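You operate a simulated robot arm through the tools that you are given. There is no shell and no other tool.

The job below is to be done with a simulated robot arm. You get a single attempt, and the scene is never put back.

Task
Build up a stack on the 1.0 shim in the height gauge and gauge it.
Fine: shim, the block from the blue pad, the one-peg block with its letter; lock the green lever, swing the arm over and wind down till it shows 46.0 mm.

Only the result counts: the job must be done as asked and must still hold three seconds after the hand-in. Knocking over, shifting, dropping, spilling or breaking anything else fails it.

Robot
A 7-joint arm with a two-finger parallel gripper, fixed in place. Base frame: the origin is on the floor under the middle of its stand, x ahead of it, y to its left, z up; the work surface is at about z = 0.84. Lengths are in m, angles in rad, forces in N, time in s.
It reaches about 1.372 m from its shoulder. Its first joint turns from -2.601 to 2.601 rad. Payload 3.43 kg.
The TCP is the grasp point between the finger pads, 0.03 m short of the fingertips. In the tool frame z runs along the fingers and y along their closing line. Largest opening 0.094 m; finger width 0.028, thickness 0.01; the body of the gripper, 0.05 by 0.096 m, starts 0.055 m behind the TCP.
Orientation is told as [roll, pitch, yaw] about the base's x, y, z axes, in that order, counted from this pose: with the fingers straight down and closing along the base's y, the tool's x points along the base's -x, its y along +y and its z along -z.

Tools
- The arm moves only by the tool nudge_tool. Its arguments are lists of equal length, an entry for each row: "delta_pos": the shift along the tool's x, y, z in units of 30 mm (1.0 is 30 mm), a list of three; "rotation": the turn, a rotation vector about the tool's x, y, z in units of 4 degrees (1.0 is 4 degrees), a list of three; "jaw": the finger opening in m, from 0 to 0.094. In form: {"delta_pos": [[x, y, z], ...], "rotation": [[wx, wy, wz], ...], "jaw": [jaw, ...]}. A call has 1 to 20 rows; each row shifts and turns the commanded pose from where the row before left it, along the tool's axes as they then stand. A call with a number of a shift or a turn outside -1 to 1 is refused whole. A row lasts 0.2 s, in which the tool goes at most 0.05 m and 0.15 rad; a call with a longer step from one row to the next is refused whole, and so is a gripper value outside its range. A pose out of reach is approached as far as the arm can. The call stops where the force on the tool passes 70 N (or 10 N more than at its start, if that is more) or the arm is blocked; 0.2 s more then pass. The fingers move at their own pace (about 0.045 m/s each) and stop on an object; they squeeze with about 37 N. The grip force told is the motor's: it shows also when the fingers shut on nothing. Time passes only in rows, and 0.2 s behind the last, so rows that do not move let the fingers close. The reply holds the time, the measured pose of the TCP, the force on the tool along the base axes, the opening and the grip force, in the units named above and with some noise, with the torque about the TCP (base axes, N m) and any sound that the robot's microphone picked up.
- Cameras (640 x 400 px; columns grow to the right, rows downward): "scene" is fixed at [0.3993, 0.6499, 1.5863]; the picture's right is [-0.05, -1.00, 0.00], its down [-0.90, 0.04, -0.44] and it looks along [0.43, -0.02, -0.90] (base axes); focal length 258 px, centre (320, 200). "wrist" rides on the gripper at [0.076, 0.014, -0.103] in the tool frame; the picture's right is [-0.18, 0.98, 0.00], its down [-0.75, -0.14, -0.64] and it looks along [-0.63, -0.12, 0.77] (tool axes); focal length 243 px, centre (320, 200). There is no depth. A picture from a camera that has moved, and an enlarged one, comes with that camera's place and axes in the base frame and with its lens.
- get_image(camera): a new picture of that camera. No time passes.
- inspect(camera, box): a new picture of the part [left, top, right, bottom] of that camera's present view, enlarged. No time passes.
- finish_job(): hands the job in; it is judged then, once.

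Places have to be worked out from the pictures, the camera data and where the tool is seen. Open the gripper and draw the arm clear of the work before you hand the job in, unless the task says otherwise.

The tools are called after "Emit:" as a command line: name --argument value ..., lists and objects as JSON in quotes. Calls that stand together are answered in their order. nudge_tool: Moves the arm, as the interface text tells. Its arguments: {"type":"object","properties":{"delta_pos":{"type":"array","items":{"type":"array","items":{"type":"number"}}},"rotation":{"type":"array","items":{"type":"array","items":{"type":"number"}}},"jaw":{"type":"array","items":{"type":"number"}}},"required":["delta_pos","rotation","jaw"]} The other tools are called the same way: get_image (camera) takes a picture; inspect (camera, box) takes an enlarged picture of a part of a camera's view; finish_job () hands the job in.

At the start:

```text
time_s: 0.0
ee_pos: [0.7649, 0.6261, 1.1976]
ee_rot: [0.0, 0.0, -0.001]
ft_force: [0.1, 0.4, -0.4]
torque: [-0.01, -0.01, 0.04]
grip_width: 0.0942
finger_force: 0.1
```

scene: 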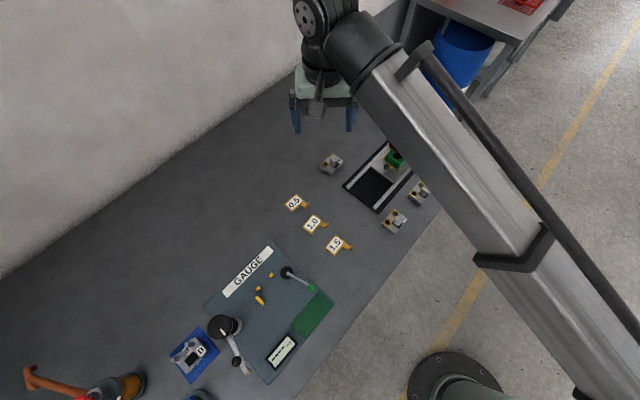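
wrist: 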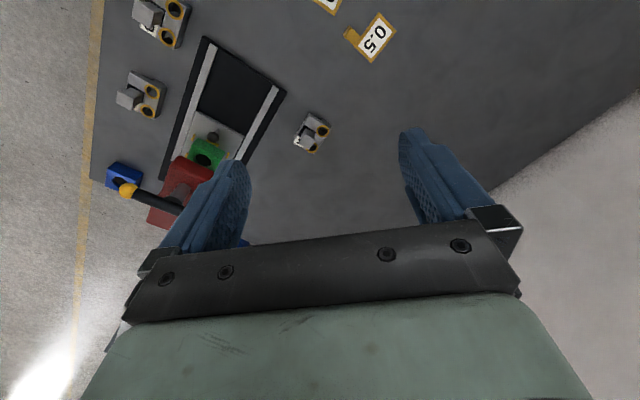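

I'll begin by looking at the scene in enlarged views, to find the gauge, the shims and the blocks.

Emit:
inspect --camera "scene" --box '[160, 230, 360, 400]'

Emit:
inspect --camera "scene" --box '[270, 130, 450, 260]'

Emit:
inspect --camera "wrist" --box '[80, 0, 400, 200]'

```text
2.35 times, centred on (260, 315) of scene
camera zoom: at [0.3993, 0.6499, 1.5863], right [-0.05, -1.0, 0.0], down [-0.9, 0.04, -0.44], along [0.43, -0.02, -0.9], focal length 607 px, centre (461, -71)
```

zoom: 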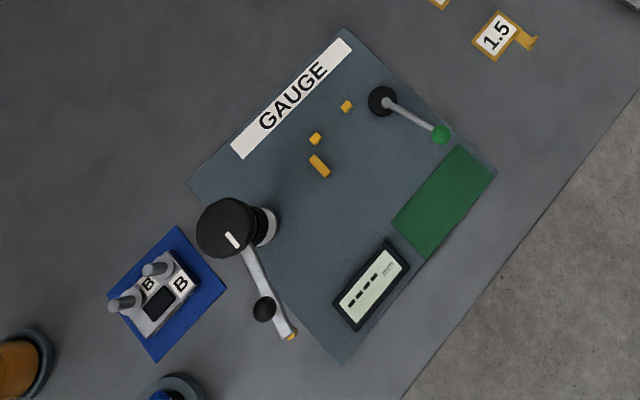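

```text
3.08 times, centred on (360, 195) of scene
camera zoom: at [0.3993, 0.6499, 1.5863], right [-0.05, -1.0, 0.0], down [-0.9, 0.04, -0.44], along [0.43, -0.02, -0.9], focal length 794 px, centre (197, 215)
```

zoom: 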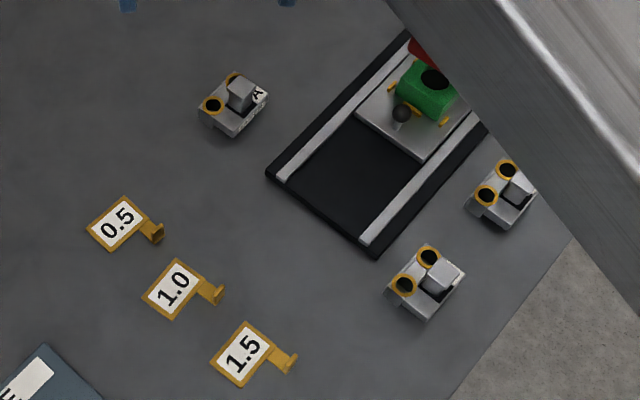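

```text
2.00 times, centred on (240, 100) of wrist
camera zoom: at [0.6883, 0.6401, 1.3003], right [0.18, 0.98, 0.0], down [0.75, -0.14, 0.64], along [0.63, -0.12, -0.77], focal length 485 px, centre (480, 400)
```

zoom: 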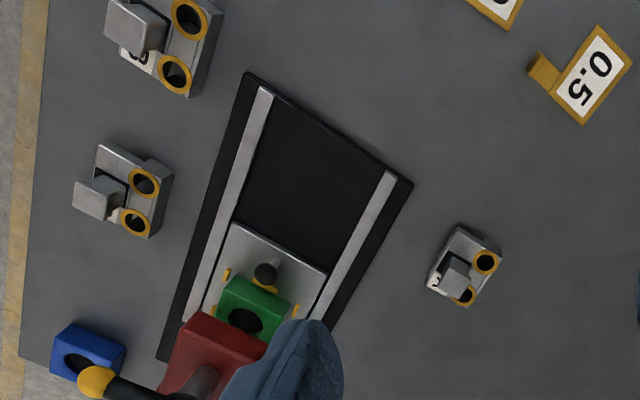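

The blue-pad block has two round pegs and the letter B. The other blocks have yellow-rimmed holes and a square peg. I lower the camera straight down over the free table for a closer view of block A and the fixture.

Emit:
nudge_tool --delta_pos '[[0, 0, 1], [0, 0, 1], [0, 0, 1], [0, 0, 1], [0, 0, 1], [0, 0, 1], [0, 0, 0.5]]' --rotation '[[0, 0, 0], [0, 0, 0], [0, 0, 0], [0, 0, 0], [0, 0, 0], [0, 0, 0], [0, 0, 0]]' --jaw '[0.094, 0.094, 0.094, 0.094, 0.094, 0.094, 0.094]'

Emit:
get_image --camera "wrist"

Emit:
inspect --camera "wrist" --box '[220, 100, 420, 225]'

Emit:
get_image --camera "scene"

```text
time_s: 1.6
ee_pos: [0.7651, 0.6257, 1.0022]
ee_rot: [-0.001, 0.0, 0.0]
ft_force: [0.0, -0.6, 0.5]
torque: [-0.01, 0.0, 0.0]
grip_width: 0.0939
finger_force: 0.3
```

```text
taken
camera wrist: at [0.6884, 0.6401, 1.1051], right [0.18, 0.98, 0.0], down [0.75, -0.14, 0.64], along [0.63, -0.12, -0.77], focal length 243 px, centre (320, 200)
```

wrist: 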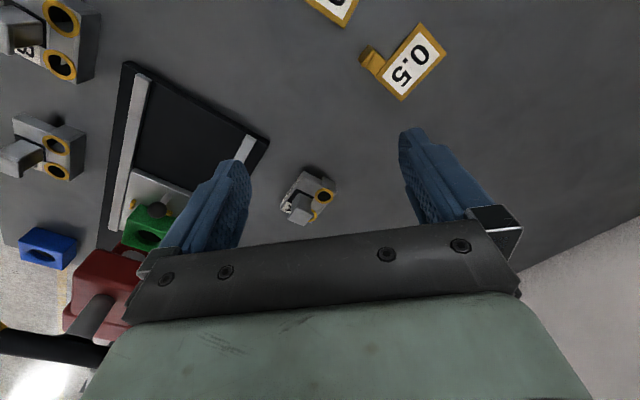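

```text
3.20 times, centred on (320, 162) of wrist
camera zoom: at [0.6884, 0.6401, 1.1051], right [0.18, 0.98, 0.0], down [0.75, -0.14, 0.64], along [0.63, -0.12, -0.77], focal length 776 px, centre (320, 320)
```

zoom: 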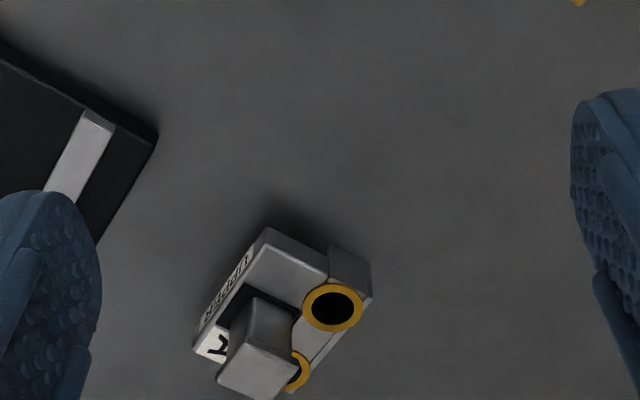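

```text
taken
```

scene: 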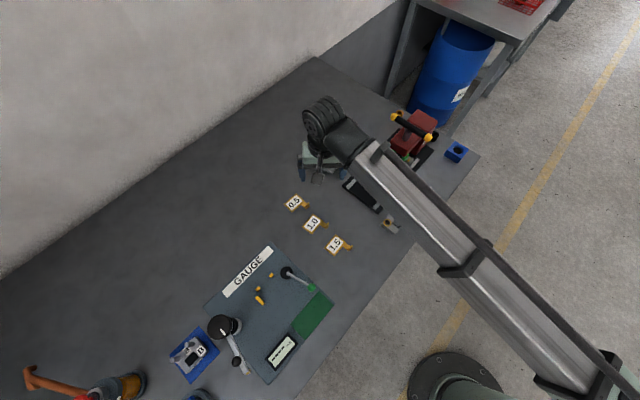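

Inspect is re-rendered sharply, so I zoom in tightly on each block from here.

Emit:
inspect --camera "wrist" --box '[270, 160, 350, 230]'

Emit:
inspect --camera "wrist" --box '[0, 0, 110, 70]'

Emit:
inspect --camera "wrist" --box '[0, 100, 110, 190]'

Emit:
inspect --camera "scene" --box '[165, 325, 225, 385]'

Emit:
inspect --camera "scene" --box '[240, 255, 330, 315]'

Emit:
inspect --camera "scene" --box '[200, 305, 310, 385]'

Emit:
inspect --camera "scene" --box '[280, 190, 360, 260]'

```text
5.71 times, centred on (310, 195) of wrist
camera zoom: at [0.6884, 0.6401, 1.1051], right [0.18, 0.98, 0.0], down [0.75, -0.14, 0.64], along [0.63, -0.12, -0.77], focal length 1386 px, centre (377, 229)
```

zoom: 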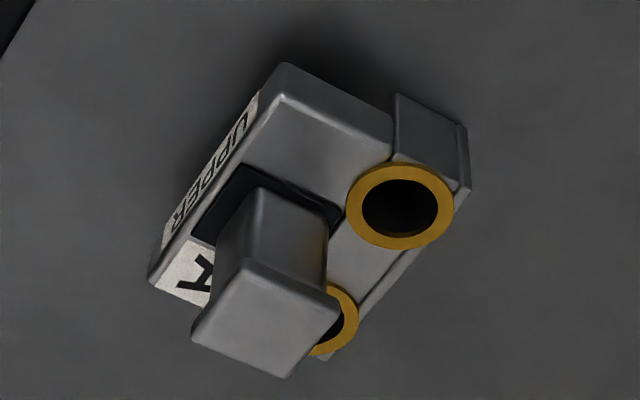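

```text
5.71 times, centred on (55, 35) of wrist
camera zoom: at [0.6884, 0.6401, 1.1051], right [0.18, 0.98, 0.0], down [0.75, -0.14, 0.64], along [0.63, -0.12, -0.77], focal length 1386 px, centre (1834, 1143)
```

zoom: 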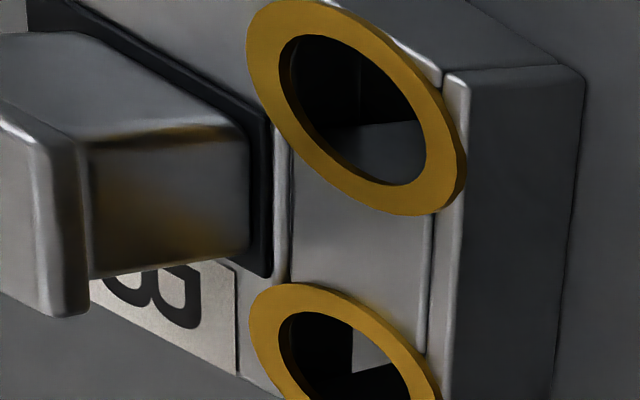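

```text
4.44 times, centred on (55, 145) of wrist
camera zoom: at [0.6884, 0.6401, 1.1051], right [0.18, 0.98, 0.0], down [0.75, -0.14, 0.64], along [0.63, -0.12, -0.77], focal length 1078 px, centre (1498, 444)
```

zoom: 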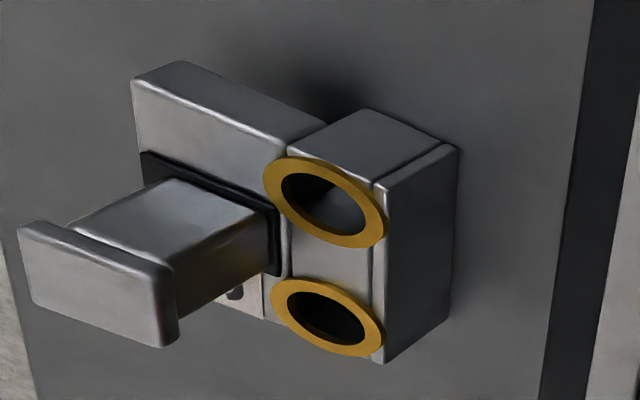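

```text
6.67 times, centred on (195, 355) of scene
camera zoom: at [0.3993, 0.6499, 1.5863], right [-0.05, -1.0, 0.0], down [-0.9, 0.04, -0.44], along [0.43, -0.02, -0.9], focal length 1720 px, centre (1153, -833)
```

zoom: 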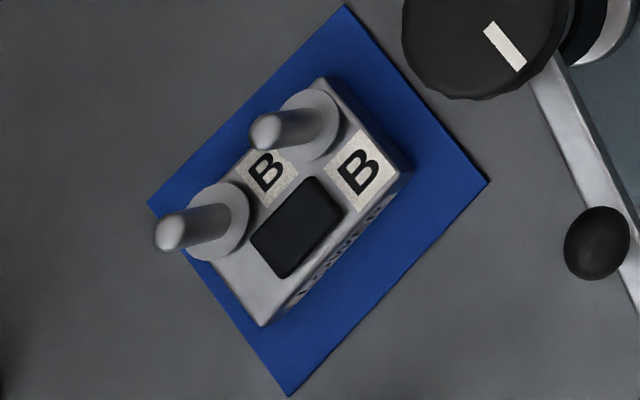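

```text
6.67 times, centred on (285, 285) of scene
camera zoom: at [0.3993, 0.6499, 1.5863], right [-0.05, -1.0, 0.0], down [-0.9, 0.04, -0.44], along [0.43, -0.02, -0.9], focal length 1720 px, centre (553, -367)
```

zoom: 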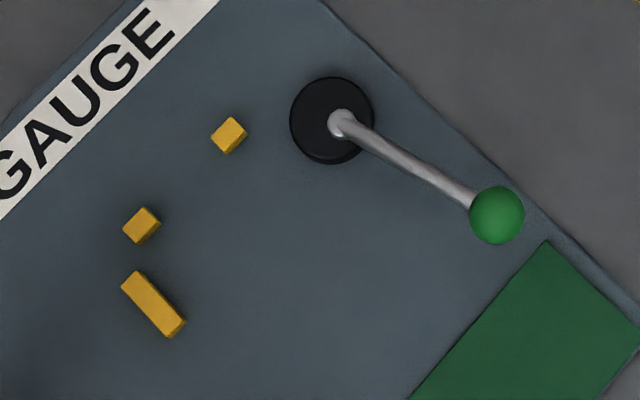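

```text
5.00 times, centred on (255, 345) of scene
camera zoom: at [0.3993, 0.6499, 1.5863], right [-0.05, -1.0, 0.0], down [-0.9, 0.04, -0.44], along [0.43, -0.02, -0.9], focal length 1290 px, centre (645, -525)
```

zoom: 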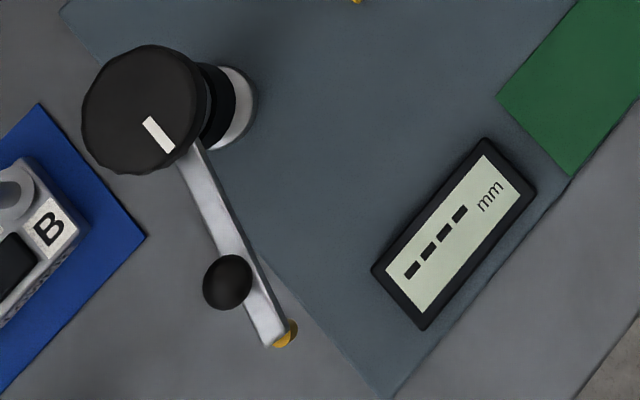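

```text
5.71 times, centred on (320, 225) of scene
camera zoom: at [0.3993, 0.6499, 1.5863], right [-0.05, -1.0, 0.0], down [-0.9, 0.04, -0.44], along [0.43, -0.02, -0.9], focal length 1474 px, centre (320, 57)
```

zoom: 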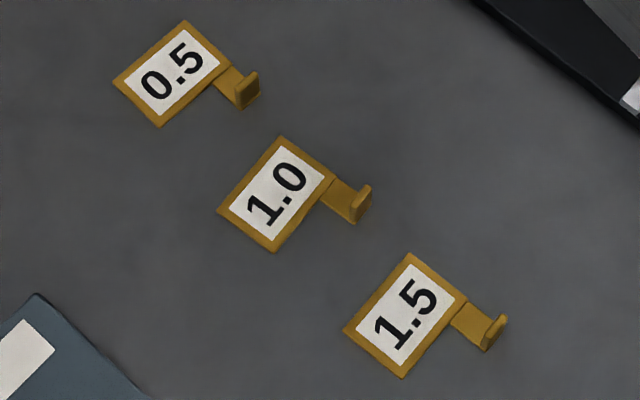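

The A and B blocks have two bushed bores, a T-shaped handle and an "UPPER" label. I still need the third block's letter, and I need to know which way up the UPPER text reads. I move the camera over the two right-hand blocks.

Emit:
nudge_tool --delta_pos '[[0.7, -1, 0], [0.7, -1, 0], [0.7, -1, 0], [0.7, -1, 0], [0.7, -1, 0], [0.7, -1, 0], [0.7, -1, 0], [0.7, -1, 0], [0.7, -1, 0]]' --rotation '[[0, 0, 0], [0, 0, 0], [0, 0, 0], [0, 0, 0], [0, 0, 0], [0, 0, 0], [0, 0, 0], [0, 0, 0], [0, 0, 0]]' --jaw '[0.094, 0.094, 0.094, 0.094, 0.094, 0.094, 0.094, 0.094, 0.094]'

Emit:
get_image --camera "wrist"

Emit:
get_image --camera "scene"

```text
time_s: 3.6
ee_pos: [0.5769, 0.355, 0.9999]
ee_rot: [0.0, 0.0, 0.0]
ft_force: [0.3, 0.8, 0.2]
torque: [-0.02, 0.0, 0.0]
grip_width: 0.0942
finger_force: 0.1
```

```text
taken
camera wrist: at [0.5008, 0.3688, 1.1037], right [0.18, 0.98, 0.0], down [0.75, -0.14, 0.64], along [0.63, -0.12, -0.77], focal length 243 px, centre (320, 200)
```

wrist: 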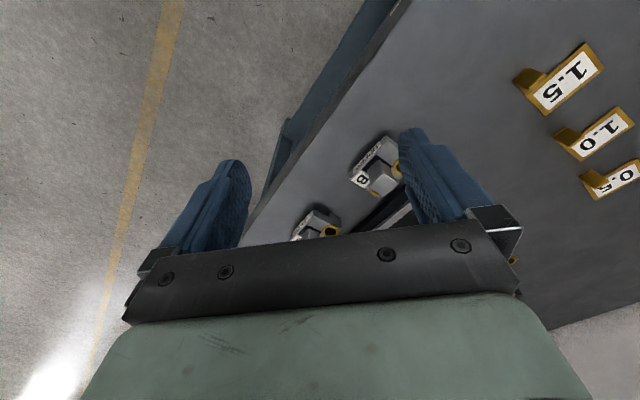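

```text
taken
```

scene: 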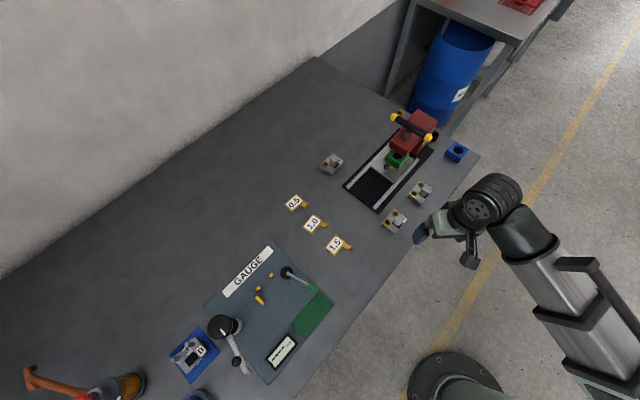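

Emit:
inspect --camera "wrist" --box '[330, 125, 420, 215]'

Emit:
inspect --camera "wrist" --box '[280, 195, 360, 245]'

Emit:
inspect --camera "scene" --box '[375, 170, 445, 240]'

Emit:
inspect --camera "scene" --box '[310, 140, 370, 190]'

Emit:
inspect --camera "scene" --box '[370, 100, 480, 180]'

```text
4.44 times, centred on (375, 170) of wrist
camera zoom: at [0.5008, 0.3688, 1.1037], right [0.18, 0.98, 0.0], down [0.75, -0.14, 0.64], along [0.63, -0.12, -0.77], focal length 1078 px, centre (76, 333)
```

zoom: 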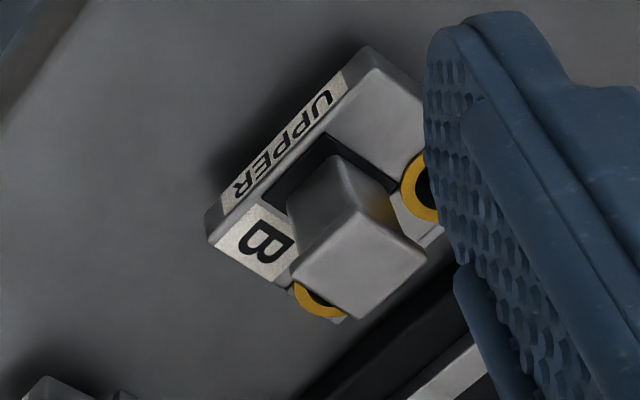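

```text
8.00 times, centred on (320, 220) of wrist
camera zoom: at [0.5008, 0.3688, 1.1037], right [0.18, 0.98, 0.0], down [0.75, -0.14, 0.64], along [0.63, -0.12, -0.77], focal length 1941 px, centre (320, 40)
```

zoom: 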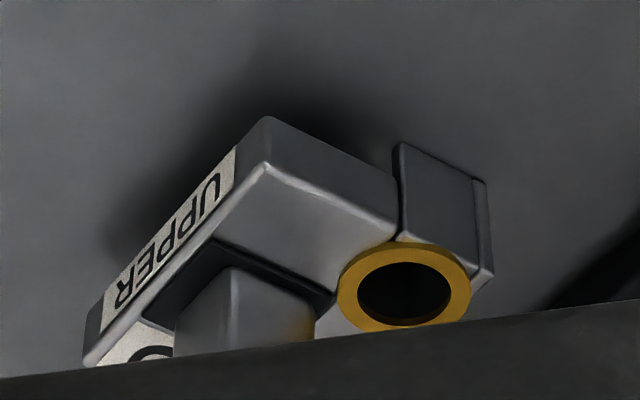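

```text
5.71 times, centred on (410, 205) of scene
camera zoom: at [0.3993, 0.6499, 1.5863], right [-0.05, -1.0, 0.0], down [-0.9, 0.04, -0.44], along [0.43, -0.02, -0.9], focal length 1474 px, centre (-194, 171)
```

zoom: 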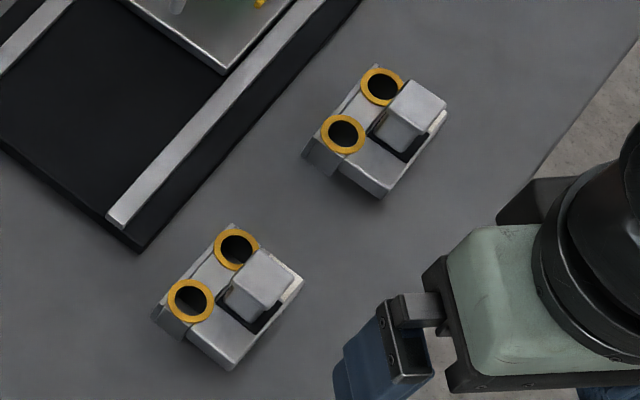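

```text
8.00 times, centred on (340, 165) of scene
camera zoom: at [0.3993, 0.6499, 1.5863], right [-0.05, -1.0, 0.0], down [-0.9, 0.04, -0.44], along [0.43, -0.02, -0.9], focal length 2063 px, centre (160, 480)
```

zoom: 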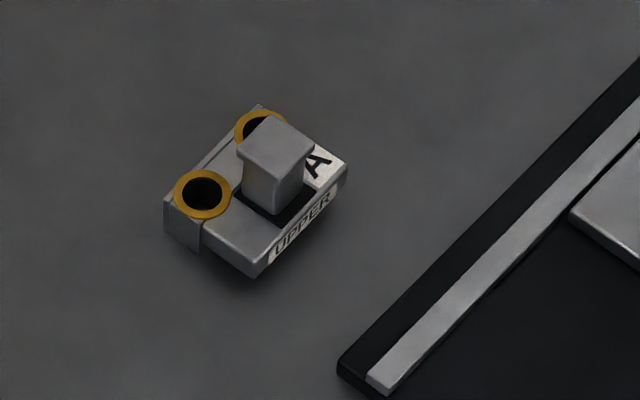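

```text
5.00 times, centred on (425, 140) of scene
camera zoom: at [0.3993, 0.6499, 1.5863], right [-0.05, -1.0, 0.0], down [-0.9, 0.04, -0.44], along [0.43, -0.02, -0.9], focal length 1290 px, centre (-205, 500)
```

zoom: 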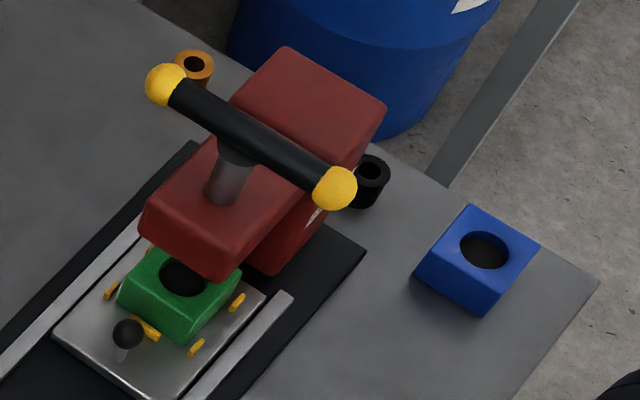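

The UPPER text reads upright with the handle up, so no flipping is needed, and the block at about (0.66, 0.41) is B. The third one looks like C. Next I raise the wrist camera, move it to the near side of the gauge and yaw it to look at the gauge closely.

Emit:
nudge_tool --delta_pos '[[0, 0, -1], [0, 0, -1], [0.84, 0.985, -0.05], [0.84, 0.985, -0.05], [0.84, 0.985, -0.05], [0.84, 0.985, -0.05], [0.84, 0.985, -0.05], [0.84, 0.985, -0.05], [0.84, 0.985, -0.05], [0.84, 0.985, -0.05], [0.84, 0.985, -0.05], [0.84, 0.985, -0.05], [0.84, 0.985, -0.05], [0, 0, 0], [0, 0, 0], [0, 0, 0], [0, 0, 0], [0, 0, 0], [0, 0, 0], [0, 0, 0]]' --rotation '[[0, 0, 0], [0, 0, 0], [0, 0, 0], [0, 0, 0], [0, 0, 0], [0, 0, 0], [0, 0, 0], [0, 0, 0], [0, 0, 0], [0, 0, 0], [0, 0, 0], [0, 0, 0], [0, 0, 0], [0, 0, -1], [0, 0, -1], [0, 0, -1], [0, 0, -1], [0, 0, -1], [0, 0, -1], [0, 0, -1]]' --jaw '[0.094, 0.094, 0.094, 0.094, 0.094, 0.094, 0.094, 0.094, 0.094, 0.094, 0.094, 0.094, 0.094, 0.094, 0.094, 0.094, 0.094, 0.094, 0.094, 0.094]'

Emit:
get_image --camera "wrist"

Emit:
get_image --camera "scene"

```text
time_s: 7.8
ee_pos: [0.2979, 0.6795, 1.0782]
ee_rot: [-0.001, -0.001, 0.491]
ft_force: [-1.3, 0.2, -0.2]
torque: [0.0, 0.03, 0.01]
grip_width: 0.094
finger_force: 0.0
```

```text
taken
camera wrist: at [0.2241, 0.6578, 1.1815], right [-0.3, 0.95, 0.0], down [0.73, 0.23, 0.64], along [0.61, 0.19, -0.77], focal length 243 px, centre (320, 200)
```

wrist: 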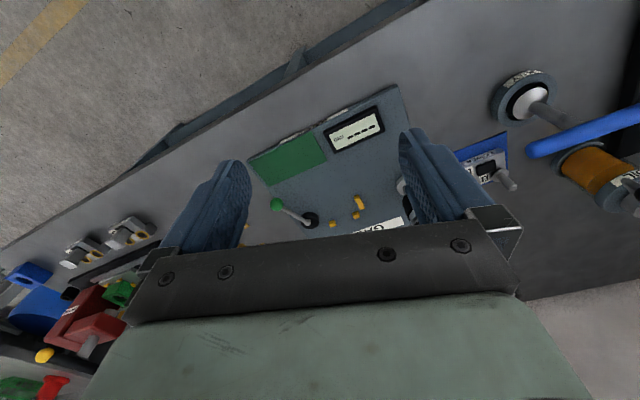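

```text
taken
```

scene: 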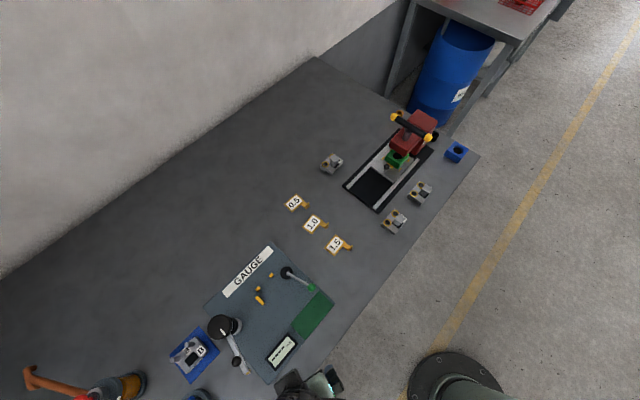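

I continue the yaw so the knob post comes between the fingers in the picture.

Emit:
nudge_tool --delta_pos '[[0, 0, 0], [0, 0, 0], [0, 0, 0], [0, 0, 0], [0, 0, 0], [0, 0, 0], [0, 0, 0], [0, 0, 0], [0, 0, 0]]' --rotation '[[0, 0, -1], [0, 0, -1], [0, 0, -1], [0, 0, -1], [0, 0, -1], [0, 0, -1], [0, 0, -1], [0, 0, -1], [0, 0, -1]]' --jaw '[0.094, 0.094, 0.094, 0.094, 0.094, 0.094, 0.094, 0.094, 0.094]'

Emit:
get_image --camera "wrist"

Emit:
inspect --camera "wrist" --box '[230, 80, 440, 230]'

```text
time_s: 9.8
ee_pos: [0.2977, 0.6808, 1.0783]
ee_rot: [0.002, 0.002, 1.119]
ft_force: [-0.2, -0.9, -0.3]
torque: [-0.02, -0.01, 0.0]
grip_width: 0.0937
finger_force: 0.0
```

```text
taken
camera wrist: at [0.252, 0.6187, 1.1818], right [-0.8, 0.6, 0.0], down [0.46, 0.62, 0.64], along [0.38, 0.52, -0.77], focal length 243 px, centre (320, 200)
```

wrist: 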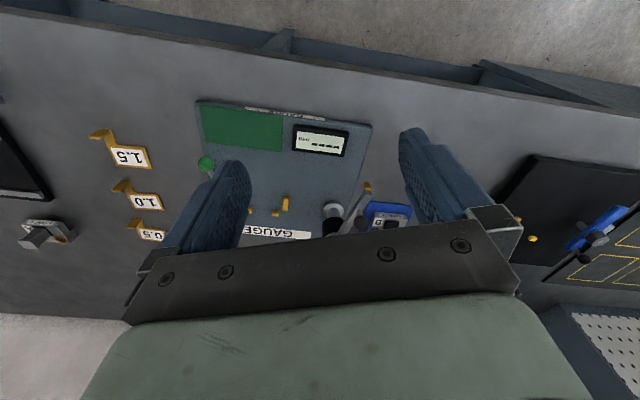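

```text
2.67 times, centred on (335, 155) of wrist
camera zoom: at [0.252, 0.6187, 1.1818], right [-0.8, 0.6, 0.0], down [0.46, 0.62, 0.64], along [0.38, 0.52, -0.77], focal length 647 px, centre (280, 320)
```

zoom: 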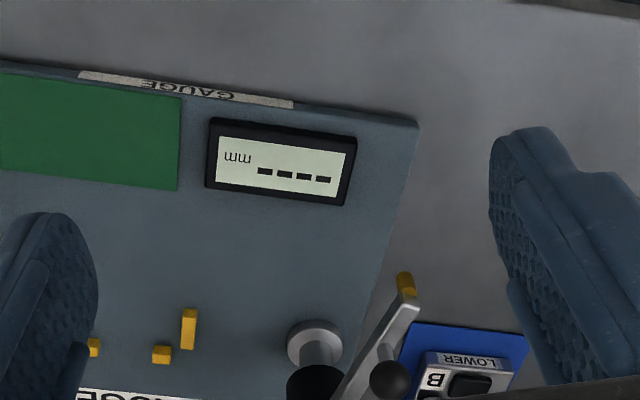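

The gripper hides the far side, so I raise the tool and move it forward to get the whole gauge into the upper half of the view.

Emit:
nudge_tool --delta_pos '[[-0.3, 0, -1], [-0.3, 0, -1], [-0.8, 0, -1], [-0.8, 0, -1], [-0.8, 0, -0.5], [-0.8, 0, 0]]' --rotation '[[0, 0, 0], [0, 0, 0], [0, 0, 0], [0, 0, 0], [0, 0, 0], [0, 0, 0]]' --jaw '[0.094, 0.094, 0.094, 0.094, 0.094, 0.094]'

Emit:
get_image --camera "wrist"

Emit:
inspect --camera "wrist" --box '[240, 60, 420, 180]'

Emit:
inspect --camera "wrist" --box '[310, 90, 410, 160]'

```text
time_s: 10.9
ee_pos: [0.3345, 0.7532, 1.1883]
ee_rot: [0.003, -0.024, 1.113]
ft_force: [3.8, 9.5, -15.6]
torque: [0.04, -0.05, -0.03]
grip_width: 0.094
finger_force: 0.0
out of reach, approached as far as the arm can: row 4, 5
stopped in row 5: the force on the tool passed its limit at 72 N (the readings are from after the stop); the commanded pose is now the measured one
```

```text
taken
camera wrist: at [0.2859, 0.6893, 1.2896], right [-0.8, 0.6, 0.01], down [0.46, 0.6, 0.66], along [0.39, 0.53, -0.75], focal length 243 px, centre (320, 200)
```

wrist: 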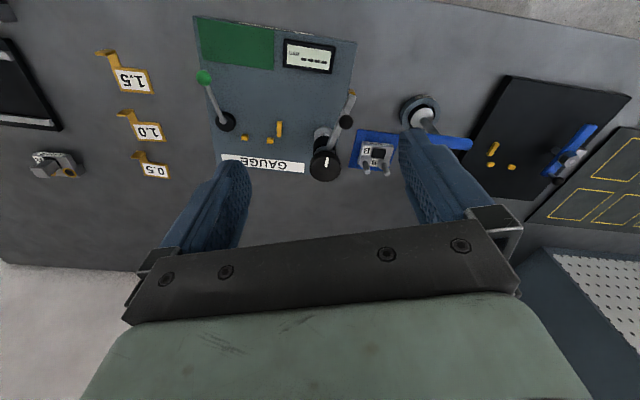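

```text
3.33 times, centred on (330, 120) of wrist
camera zoom: at [0.2859, 0.6893, 1.2896], right [-0.8, 0.6, 0.01], down [0.46, 0.6, 0.66], along [0.39, 0.53, -0.75], focal length 809 px, centre (287, 467)
```

zoom: 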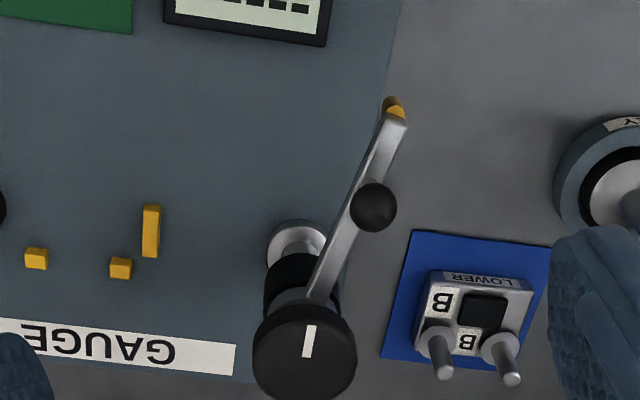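

```text
5.71 times, centred on (360, 125) of wrist
camera zoom: at [0.2859, 0.6893, 1.2896], right [-0.8, 0.6, 0.01], down [0.46, 0.6, 0.66], along [0.39, 0.53, -0.75], focal length 1386 px, centre (91, 629)
```

zoom: 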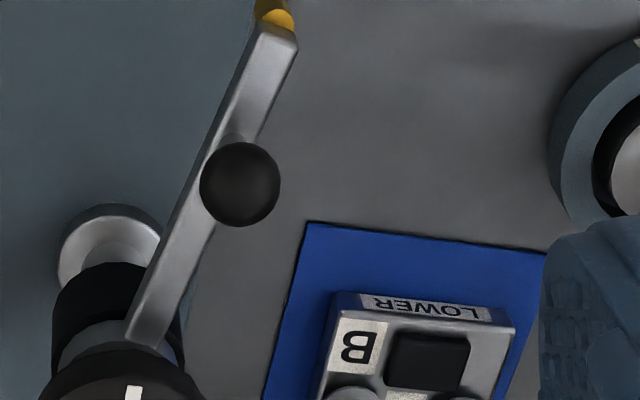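

The arm stopped: out of reach, with a force peak. I check the scene view to see whether anything was touched.

Emit:
get_image --camera "scene"

```text
taken
```

scene: 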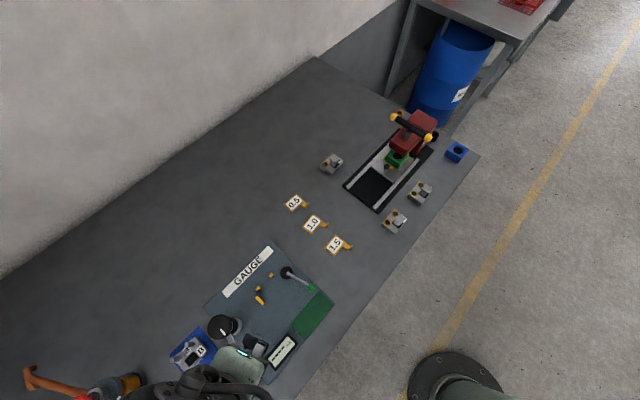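

Nothing was touched; it was just a folded-arm limit. From here I can see the gauge well, so I zoom in on the nest, the lever, the knob and the lower block.

Emit:
inspect --camera "wrist" --box '[180, 10, 300, 85]'

Emit:
inspect --camera "wrist" --box '[190, 60, 310, 140]'

Emit:
inspect --camera "wrist" --box '[230, 105, 310, 155]'

Emit:
inspect --camera "wrist" --box '[340, 120, 420, 180]'

Emit:
inspect --camera "wrist" --box '[300, 110, 360, 190]'

Emit:
inspect --camera "wrist" --box '[400, 70, 640, 220]'

```text
5.33 times, centred on (240, 48) of wrist
camera zoom: at [0.2859, 0.6893, 1.2896], right [-0.8, 0.6, 0.01], down [0.46, 0.6, 0.66], along [0.39, 0.53, -0.75], focal length 1294 px, centre (747, 1013)
```

zoom: 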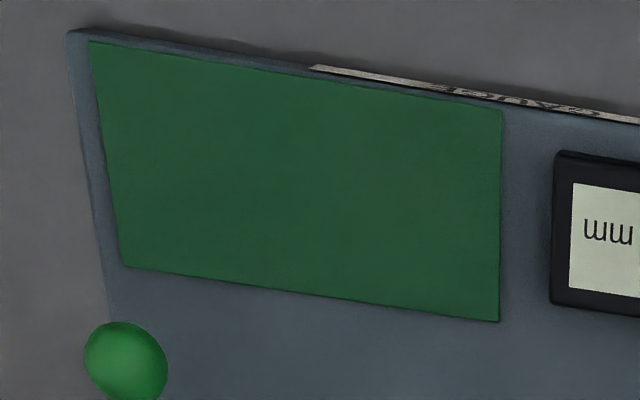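

```text
5.00 times, centred on (250, 100) of wrist
camera zoom: at [0.2859, 0.6893, 1.2896], right [-0.8, 0.6, 0.01], down [0.46, 0.6, 0.66], along [0.39, 0.53, -0.75], focal length 1213 px, centre (670, 700)
```

zoom: 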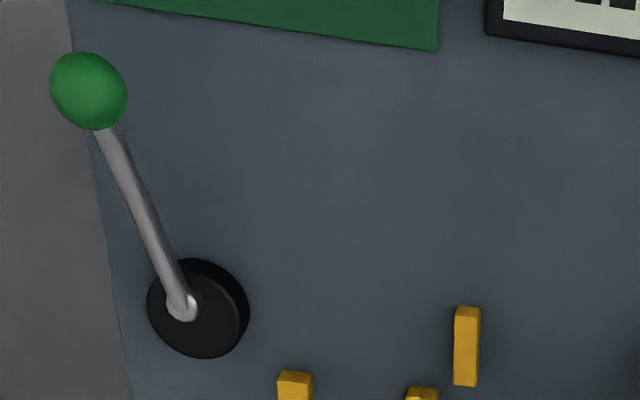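

```text
8.00 times, centred on (270, 130) of wrist
camera zoom: at [0.2859, 0.6893, 1.2896], right [-0.8, 0.6, 0.01], down [0.46, 0.6, 0.66], along [0.39, 0.53, -0.75], focal length 1941 px, centre (720, 760)
```

zoom: 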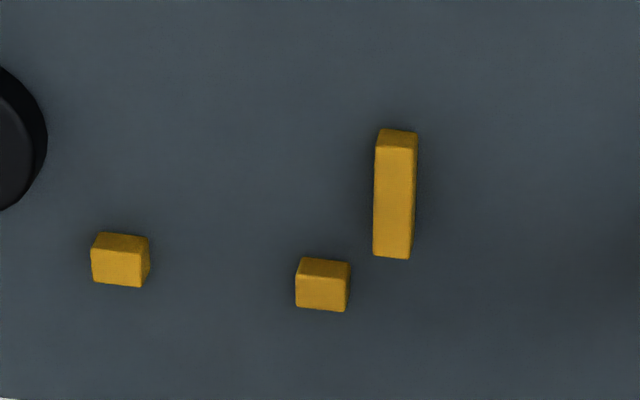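

```text
6.67 times, centred on (380, 150) of wrist
camera zoom: at [0.2859, 0.6893, 1.2896], right [-0.8, 0.6, 0.01], down [0.46, 0.6, 0.66], along [0.39, 0.53, -0.75], focal length 1618 px, centre (-80, 533)
```

zoom: 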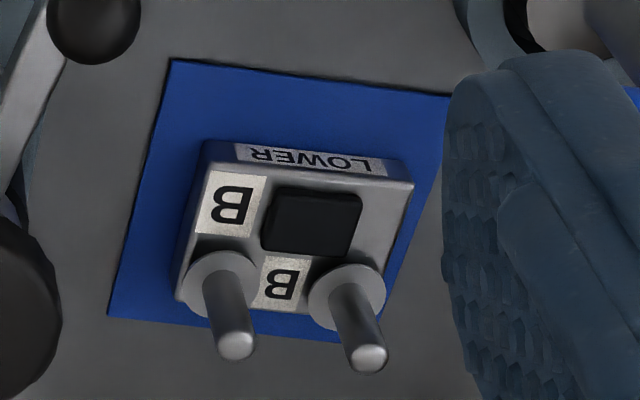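

```text
5.00 times, centred on (330, 150) of wrist
camera zoom: at [0.2859, 0.6893, 1.2896], right [-0.8, 0.6, 0.01], down [0.46, 0.6, 0.66], along [0.39, 0.53, -0.75], focal length 1213 px, centre (270, 450)
```

zoom: 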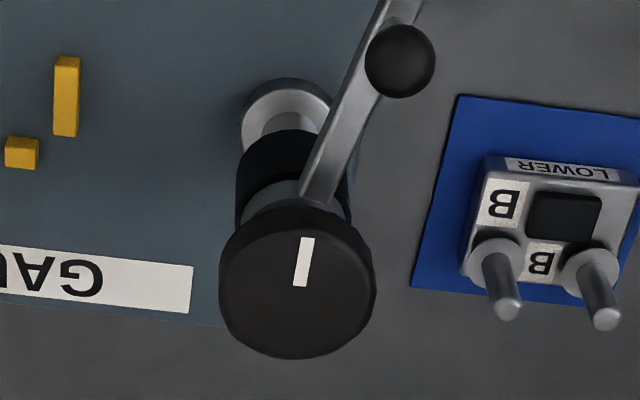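

```text
2.67 times, centred on (520, 145) of wrist
camera zoom: at [0.2859, 0.6893, 1.2896], right [-0.8, 0.6, 0.01], down [0.46, 0.6, 0.66], along [0.39, 0.53, -0.75], focal length 647 px, centre (-213, 347)
```

zoom: 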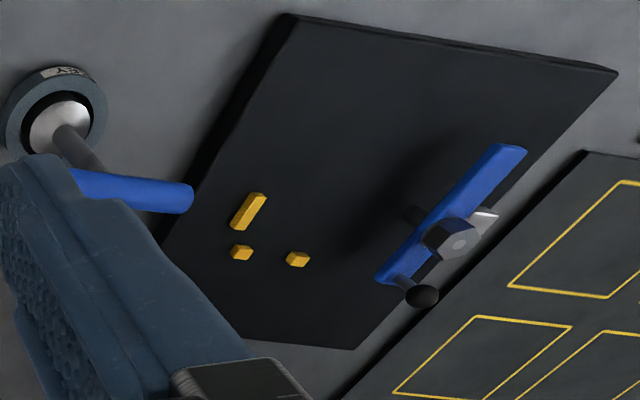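

The geometry is clear now. The nest is two cubes at the back and a bar on the left, the lever cam is on the right, and the post with its arm and knob is on the left. The blocks' LOWER and UPPER labels face the front edge. I go to a point above the 1.0 shim and yaw to about 135° so the fingers close along the tab's thin direction.

Emit:
nudge_tool --delta_pos '[[0, 0, 0.5], [-0.08, -1, 0.3], [-0.08, -1, 0.3], [-0.08, -1, 0.3], [-0.08, -1, 0.3], [-0.08, -1, 0.3], [-0.08, -1, 0.3], [-0.08, -1, 0.3], [-0.08, -1, 0.3], [-0.08, -1, 0.3], [-0.08, -1, 0.3], [-0.08, -1, 0.3], [-0.08, -1, 0.3], [0, 0, 0], [0, 0, 0], [0, 0, 0], [0, 0, 0], [0, 0, 0], [0, 0, 0], [0, 0, 0]]' --rotation '[[0, 0.344, 0], [0, 0, 0], [0, 0, 0], [0, 0, 0], [0, 0, 0], [0, 0, 0], [0, 0, 0], [0, 0, 0], [0, 0, 0], [0, 0, 0], [0, 0, 0], [0, 0, 0], [0, 0, 0], [0, 0, -1], [0, 0, -1], [0, 0, -1], [0, 0, -1], [0, 0, -1], [0, 0, -1], [0, 0, -1]]' --jaw '[0.094, 0.094, 0.094, 0.094, 0.094, 0.094, 0.094, 0.094, 0.094, 0.094, 0.094, 0.094, 0.094, 0.094, 0.094, 0.094, 0.094, 0.094, 0.094, 0.094]'

Emit:
get_image --camera "scene"

```text
time_s: 15.1
ee_pos: [0.6681, 0.6184, 1.0639]
ee_rot: [0.004, 0.001, 1.601]
ft_force: [-0.4, -0.8, -0.3]
torque: [-0.01, -0.02, 0.01]
grip_width: 0.0942
finger_force: 0.1
```

```text
taken
```

scene: 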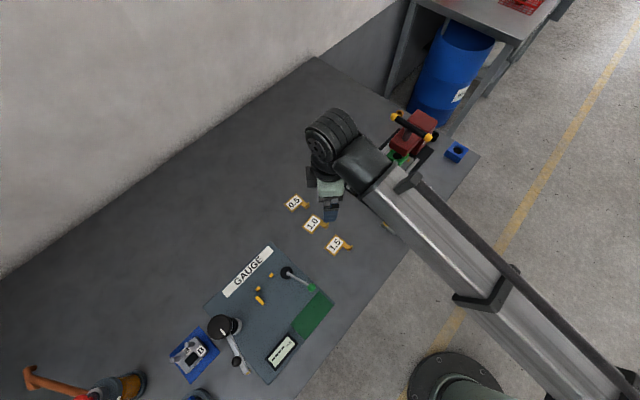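

I continue the yaw to about 135°.

Emit:
nudge_tool --delta_pos '[[0, 0, 0], [0, 0, 0], [0, 0, 0], [0, 0, 0], [0, 0, 0], [0, 0, 0], [0, 0, 0], [0, 0, 0], [0, 0, 0], [0, 0, 0], [0, 0, 0]]' --rotation '[[0, 0, -1], [0, 0, -1], [0, 0, -1], [0, 0, -1], [0, 0, -1], [0, 0, -1], [0, 0, -1], [0, 0, -1], [0, 0, -1], [0, 0, -1], [0, 0, -0.8]]' --jaw '[0.094, 0.094, 0.094, 0.094, 0.094, 0.094, 0.094, 0.094, 0.094, 0.094, 0.094]'

Emit:
get_image --camera "wrist"

Emit:
inspect --camera "scene" --box '[295, 205, 335, 235]'

Emit:
inspect --camera "scene" --box '[250, 260, 320, 310]'

```text
time_s: 17.5
ee_pos: [0.6672, 0.6191, 1.0646]
ee_rot: [0.005, -0.002, 2.356]
ft_force: [-0.9, -0.2, -1.2]
torque: [-0.03, 0.03, -0.01]
grip_width: 0.0941
finger_force: 0.1
```

```text
taken
camera wrist: at [0.7125, 0.5559, 1.1675], right [-0.83, -0.56, 0.0], down [-0.43, 0.63, 0.64], along [-0.36, 0.53, -0.77], focal length 243 px, centre (320, 200)
```

wrist: 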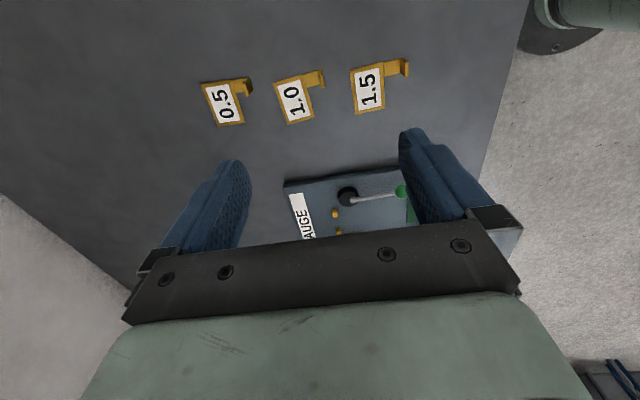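

```text
13.33 times, centred on (315, 220) of scene
camera zoom: at [0.3993, 0.6499, 1.5863], right [-0.05, -1.0, 0.0], down [-0.9, 0.04, -0.44], along [0.43, -0.02, -0.9], focal length 3439 px, centre (387, -67)
```

zoom: 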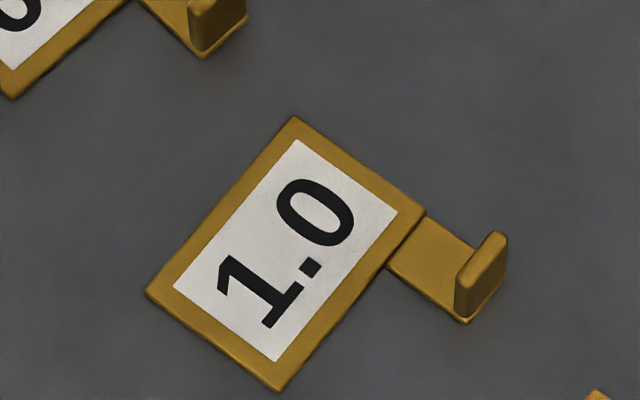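

```text
8.00 times, centred on (285, 285) of scene
camera zoom: at [0.3993, 0.6499, 1.5863], right [-0.05, -1.0, 0.0], down [-0.9, 0.04, -0.44], along [0.43, -0.02, -0.9], focal length 2063 px, centre (600, -480)
```

zoom: 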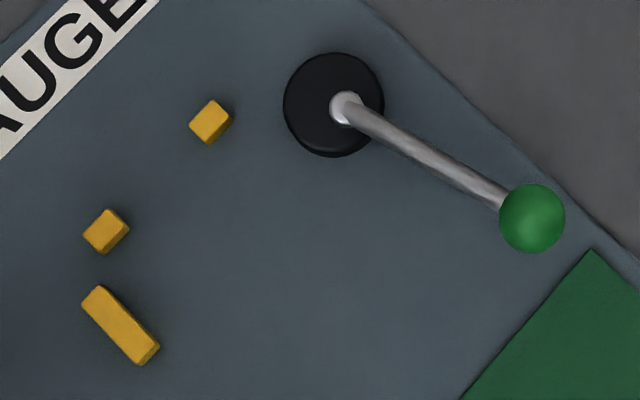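

The scene zoom gives the 1.0 shim's centre at about (0.679, 0.660), its long axis at about -40.6°, and the upright tab at about (0.667, 0.6155). I zoom the wrist camera on the shim to confirm this and the tab's height before descending.

Emit:
inspect --camera "wrist" --box '[260, 55, 340, 135]'

Emit:
inspect --camera "wrist" --box '[280, 160, 440, 250]'

```text
5.00 times, centred on (300, 95) of wrist
camera zoom: at [0.7125, 0.5559, 1.1675], right [-0.83, -0.56, 0.0], down [-0.43, 0.63, 0.64], along [-0.36, 0.53, -0.77], focal length 1213 px, centre (420, 725)
```

zoom: 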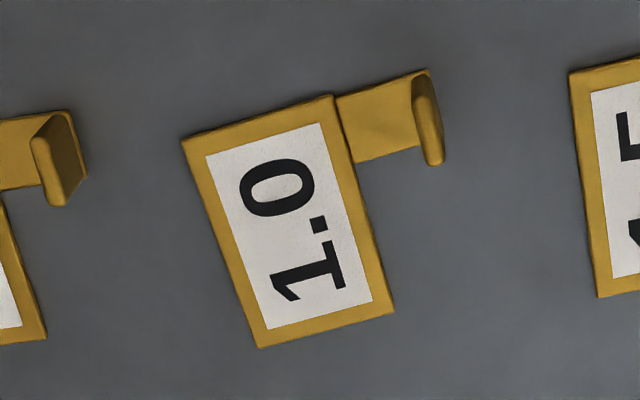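

```text
4.00 times, centred on (360, 205) of wrist
camera zoom: at [0.7125, 0.5559, 1.1675], right [-0.83, -0.56, 0.0], down [-0.43, 0.63, 0.64], along [-0.36, 0.53, -0.77], focal length 970 px, centre (160, 180)
```

zoom: 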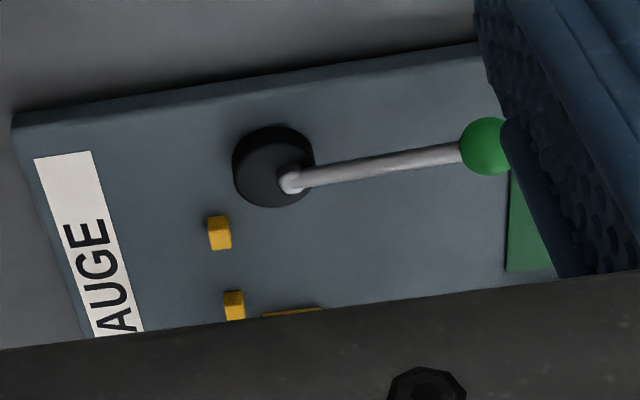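

The wrist and scene estimates agree within about 2 mm. I turn the last 4.7°, narrow the jaw to 40 mm and descend above the tab to z≈0.892, then check.

Emit:
nudge_tool --delta_pos '[[0.07, 0.08, 0], [0, 0, 1], [0, 0, 1], [0, 0, 1], [0, 0, 1], [0, 0, 1], [0, 0, 0.75]]' --rotation '[[-0.05, 0.05, -0.6], [0, 0, -0.57], [0, 0, 0], [0, 0, 0], [0, 0, 0], [0, 0, 0], [0, 0, 0]]' --jaw '[0.04, 0.04, 0.04, 0.04, 0.04, 0.04, 0.04]'

Emit:
get_image --camera "wrist"

Emit:
inspect --camera "wrist" --box '[240, 100, 420, 230]'

Emit:
inspect --camera "scene" --box '[280, 180, 360, 240]'

```text
time_s: 19.1
ee_pos: [0.6679, 0.618, 0.8898]
ee_rot: [0.006, 0.002, 2.436]
ft_force: [-0.8, 0.2, -0.2]
torque: [-0.01, 0.03, 0.02]
grip_width: 0.0402
finger_force: 0.1
```

```text
taken
camera wrist: at [0.7171, 0.5581, 0.9935], right [-0.78, -0.63, 0.01], down [-0.48, 0.6, 0.64], along [-0.41, 0.49, -0.77], focal length 243 px, centre (320, 200)
```

wrist: 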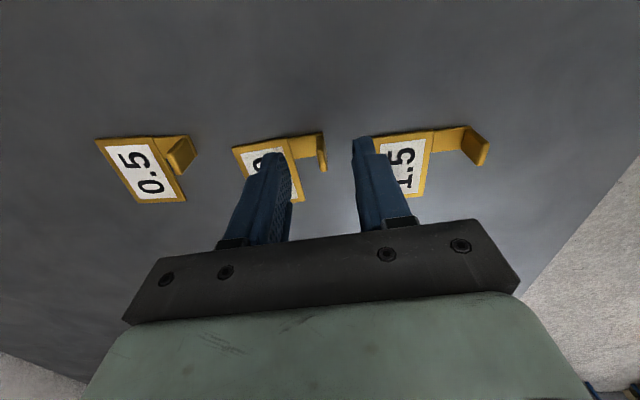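

```text
3.08 times, centred on (330, 165) of wrist
camera zoom: at [0.7171, 0.5581, 0.9935], right [-0.78, -0.63, 0.01], down [-0.48, 0.6, 0.64], along [-0.41, 0.49, -0.77], focal length 746 px, centre (289, 308)
```

zoom: 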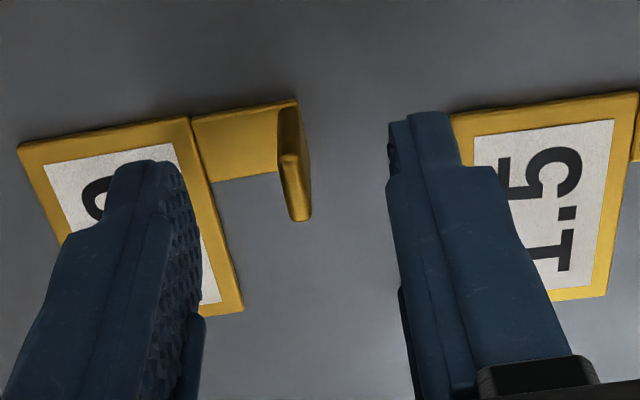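

```text
6.67 times, centred on (320, 210) of scene
camera zoom: at [0.3993, 0.6499, 1.5863], right [-0.05, -1.0, 0.0], down [-0.9, 0.04, -0.44], along [0.43, -0.02, -0.9], focal length 1720 px, centre (320, 133)
```

zoom: 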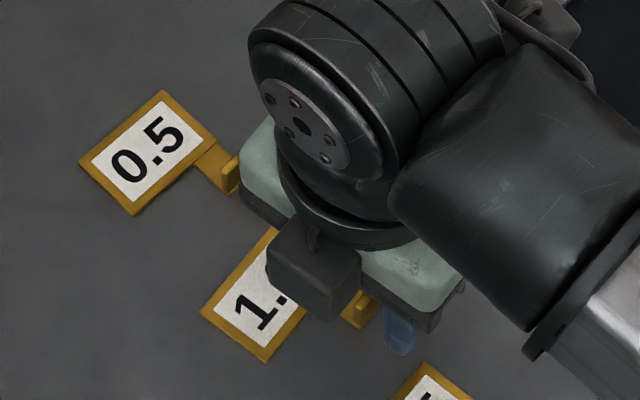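

The upright tab sits centred between the fingers. I descend another 15 mm and close on it.

Emit:
nudge_tool --delta_pos '[[0, 0, 0.25], [0, 0, 0.23], [0, 0, 0], [0, 0, 0], [0, 0, 0], [0, 0, 0], [0, 0, 0]]' --rotation '[[0, 0, 0], [0, 0, 0], [0, 0, 0], [0, 0, 0], [0, 0, 0], [0, 0, 0], [0, 0, 0]]' --jaw '[0.04, 0.04, 0.04, 0.0, 0.0, 0.0, 0.0]'

Emit:
inspect --camera "wrist" --box '[240, 100, 420, 230]'

```text
time_s: 20.7
ee_pos: [0.6675, 0.6157, 0.8766]
ee_rot: [0.009, 0.001, 2.436]
ft_force: [0.1, 0.0, 1.2]
torque: [0.08, -0.03, 0.03]
grip_width: 0.0037
finger_force: 37.5
```

```text
3.08 times, centred on (330, 165) of wrist
camera zoom: at [0.7166, 0.5566, 0.9804], right [-0.78, -0.63, 0.01], down [-0.48, 0.6, 0.64], along [-0.41, 0.49, -0.77], focal length 746 px, centre (289, 308)
```

zoom: 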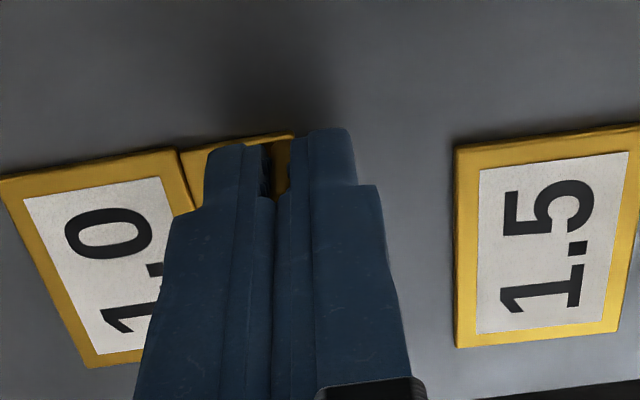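

The tab is gripped at 3.7 mm. I lift straight up 120 mm, turn back about 4.3° to line up with the plate, and move over the nest while still high.

Emit:
nudge_tool --delta_pos '[[0, 0, -0.5], [0, 0, -0.7], [0, 0, -1], [0, 0, -1], [0, 0, -0.8], [0, 0, 0], [0, 0, 0], [-0.912, 0.214, 0], [-0.912, 0.214, 0], [-0.912, 0.214, 0], [-0.912, 0.214, 0], [-0.912, 0.214, 0], [-0.912, 0.214, 0], [-0.912, 0.214, 0], [-0.912, 0.214, 0]]' --rotation '[[0, 0, 0], [0, 0, 0], [0, 0, 0], [0, 0, 0], [0, 0, 0], [0, 0, 0.6], [0, 0, 0.48], [0, 0, 0], [0, 0, 0], [0, 0, 0], [0, 0, 0], [0, 0, 0], [0, 0, 0], [0, 0, 0], [0, 0, 0]]' --jaw '[0, 0, 0, 0, 0, 0, 0, 0, 0, 0, 0, 0, 0, 0, 0]'

Emit:
get_image --camera "wrist"

Emit:
get_image --camera "scene"

```text
time_s: 23.9
ee_pos: [0.4751, 0.7324, 0.9983]
ee_rot: [0.007, 0.001, 2.36]
ft_force: [-0.8, -0.4, -0.4]
torque: [-0.01, 0.0, 0.01]
grip_width: 0.004
finger_force: 36.8
```

```text
taken
camera wrist: at [0.5189, 0.6698, 1.1018], right [-0.82, -0.57, 0.01], down [-0.43, 0.64, 0.64], along [-0.37, 0.52, -0.77], focal length 243 px, centre (320, 200)
```

wrist: 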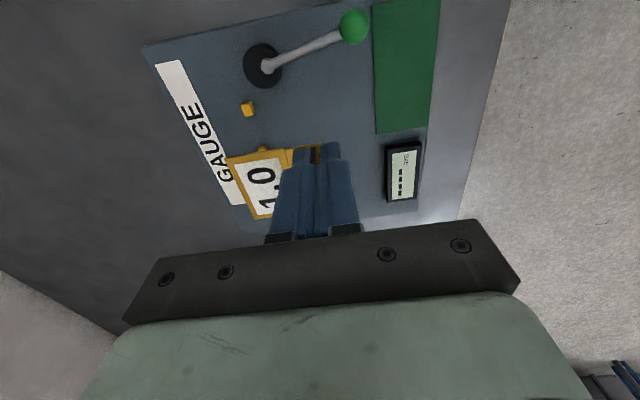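

```text
taken
```

scene: 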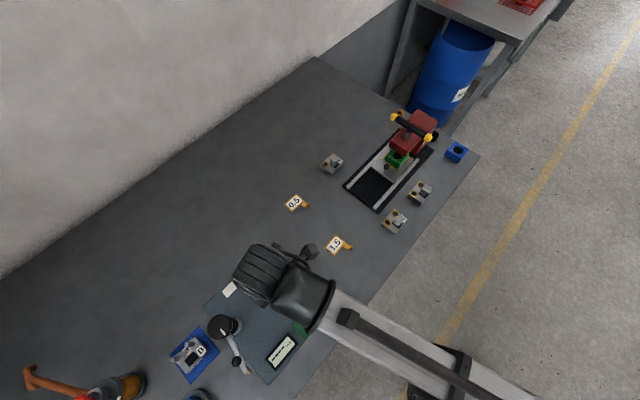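

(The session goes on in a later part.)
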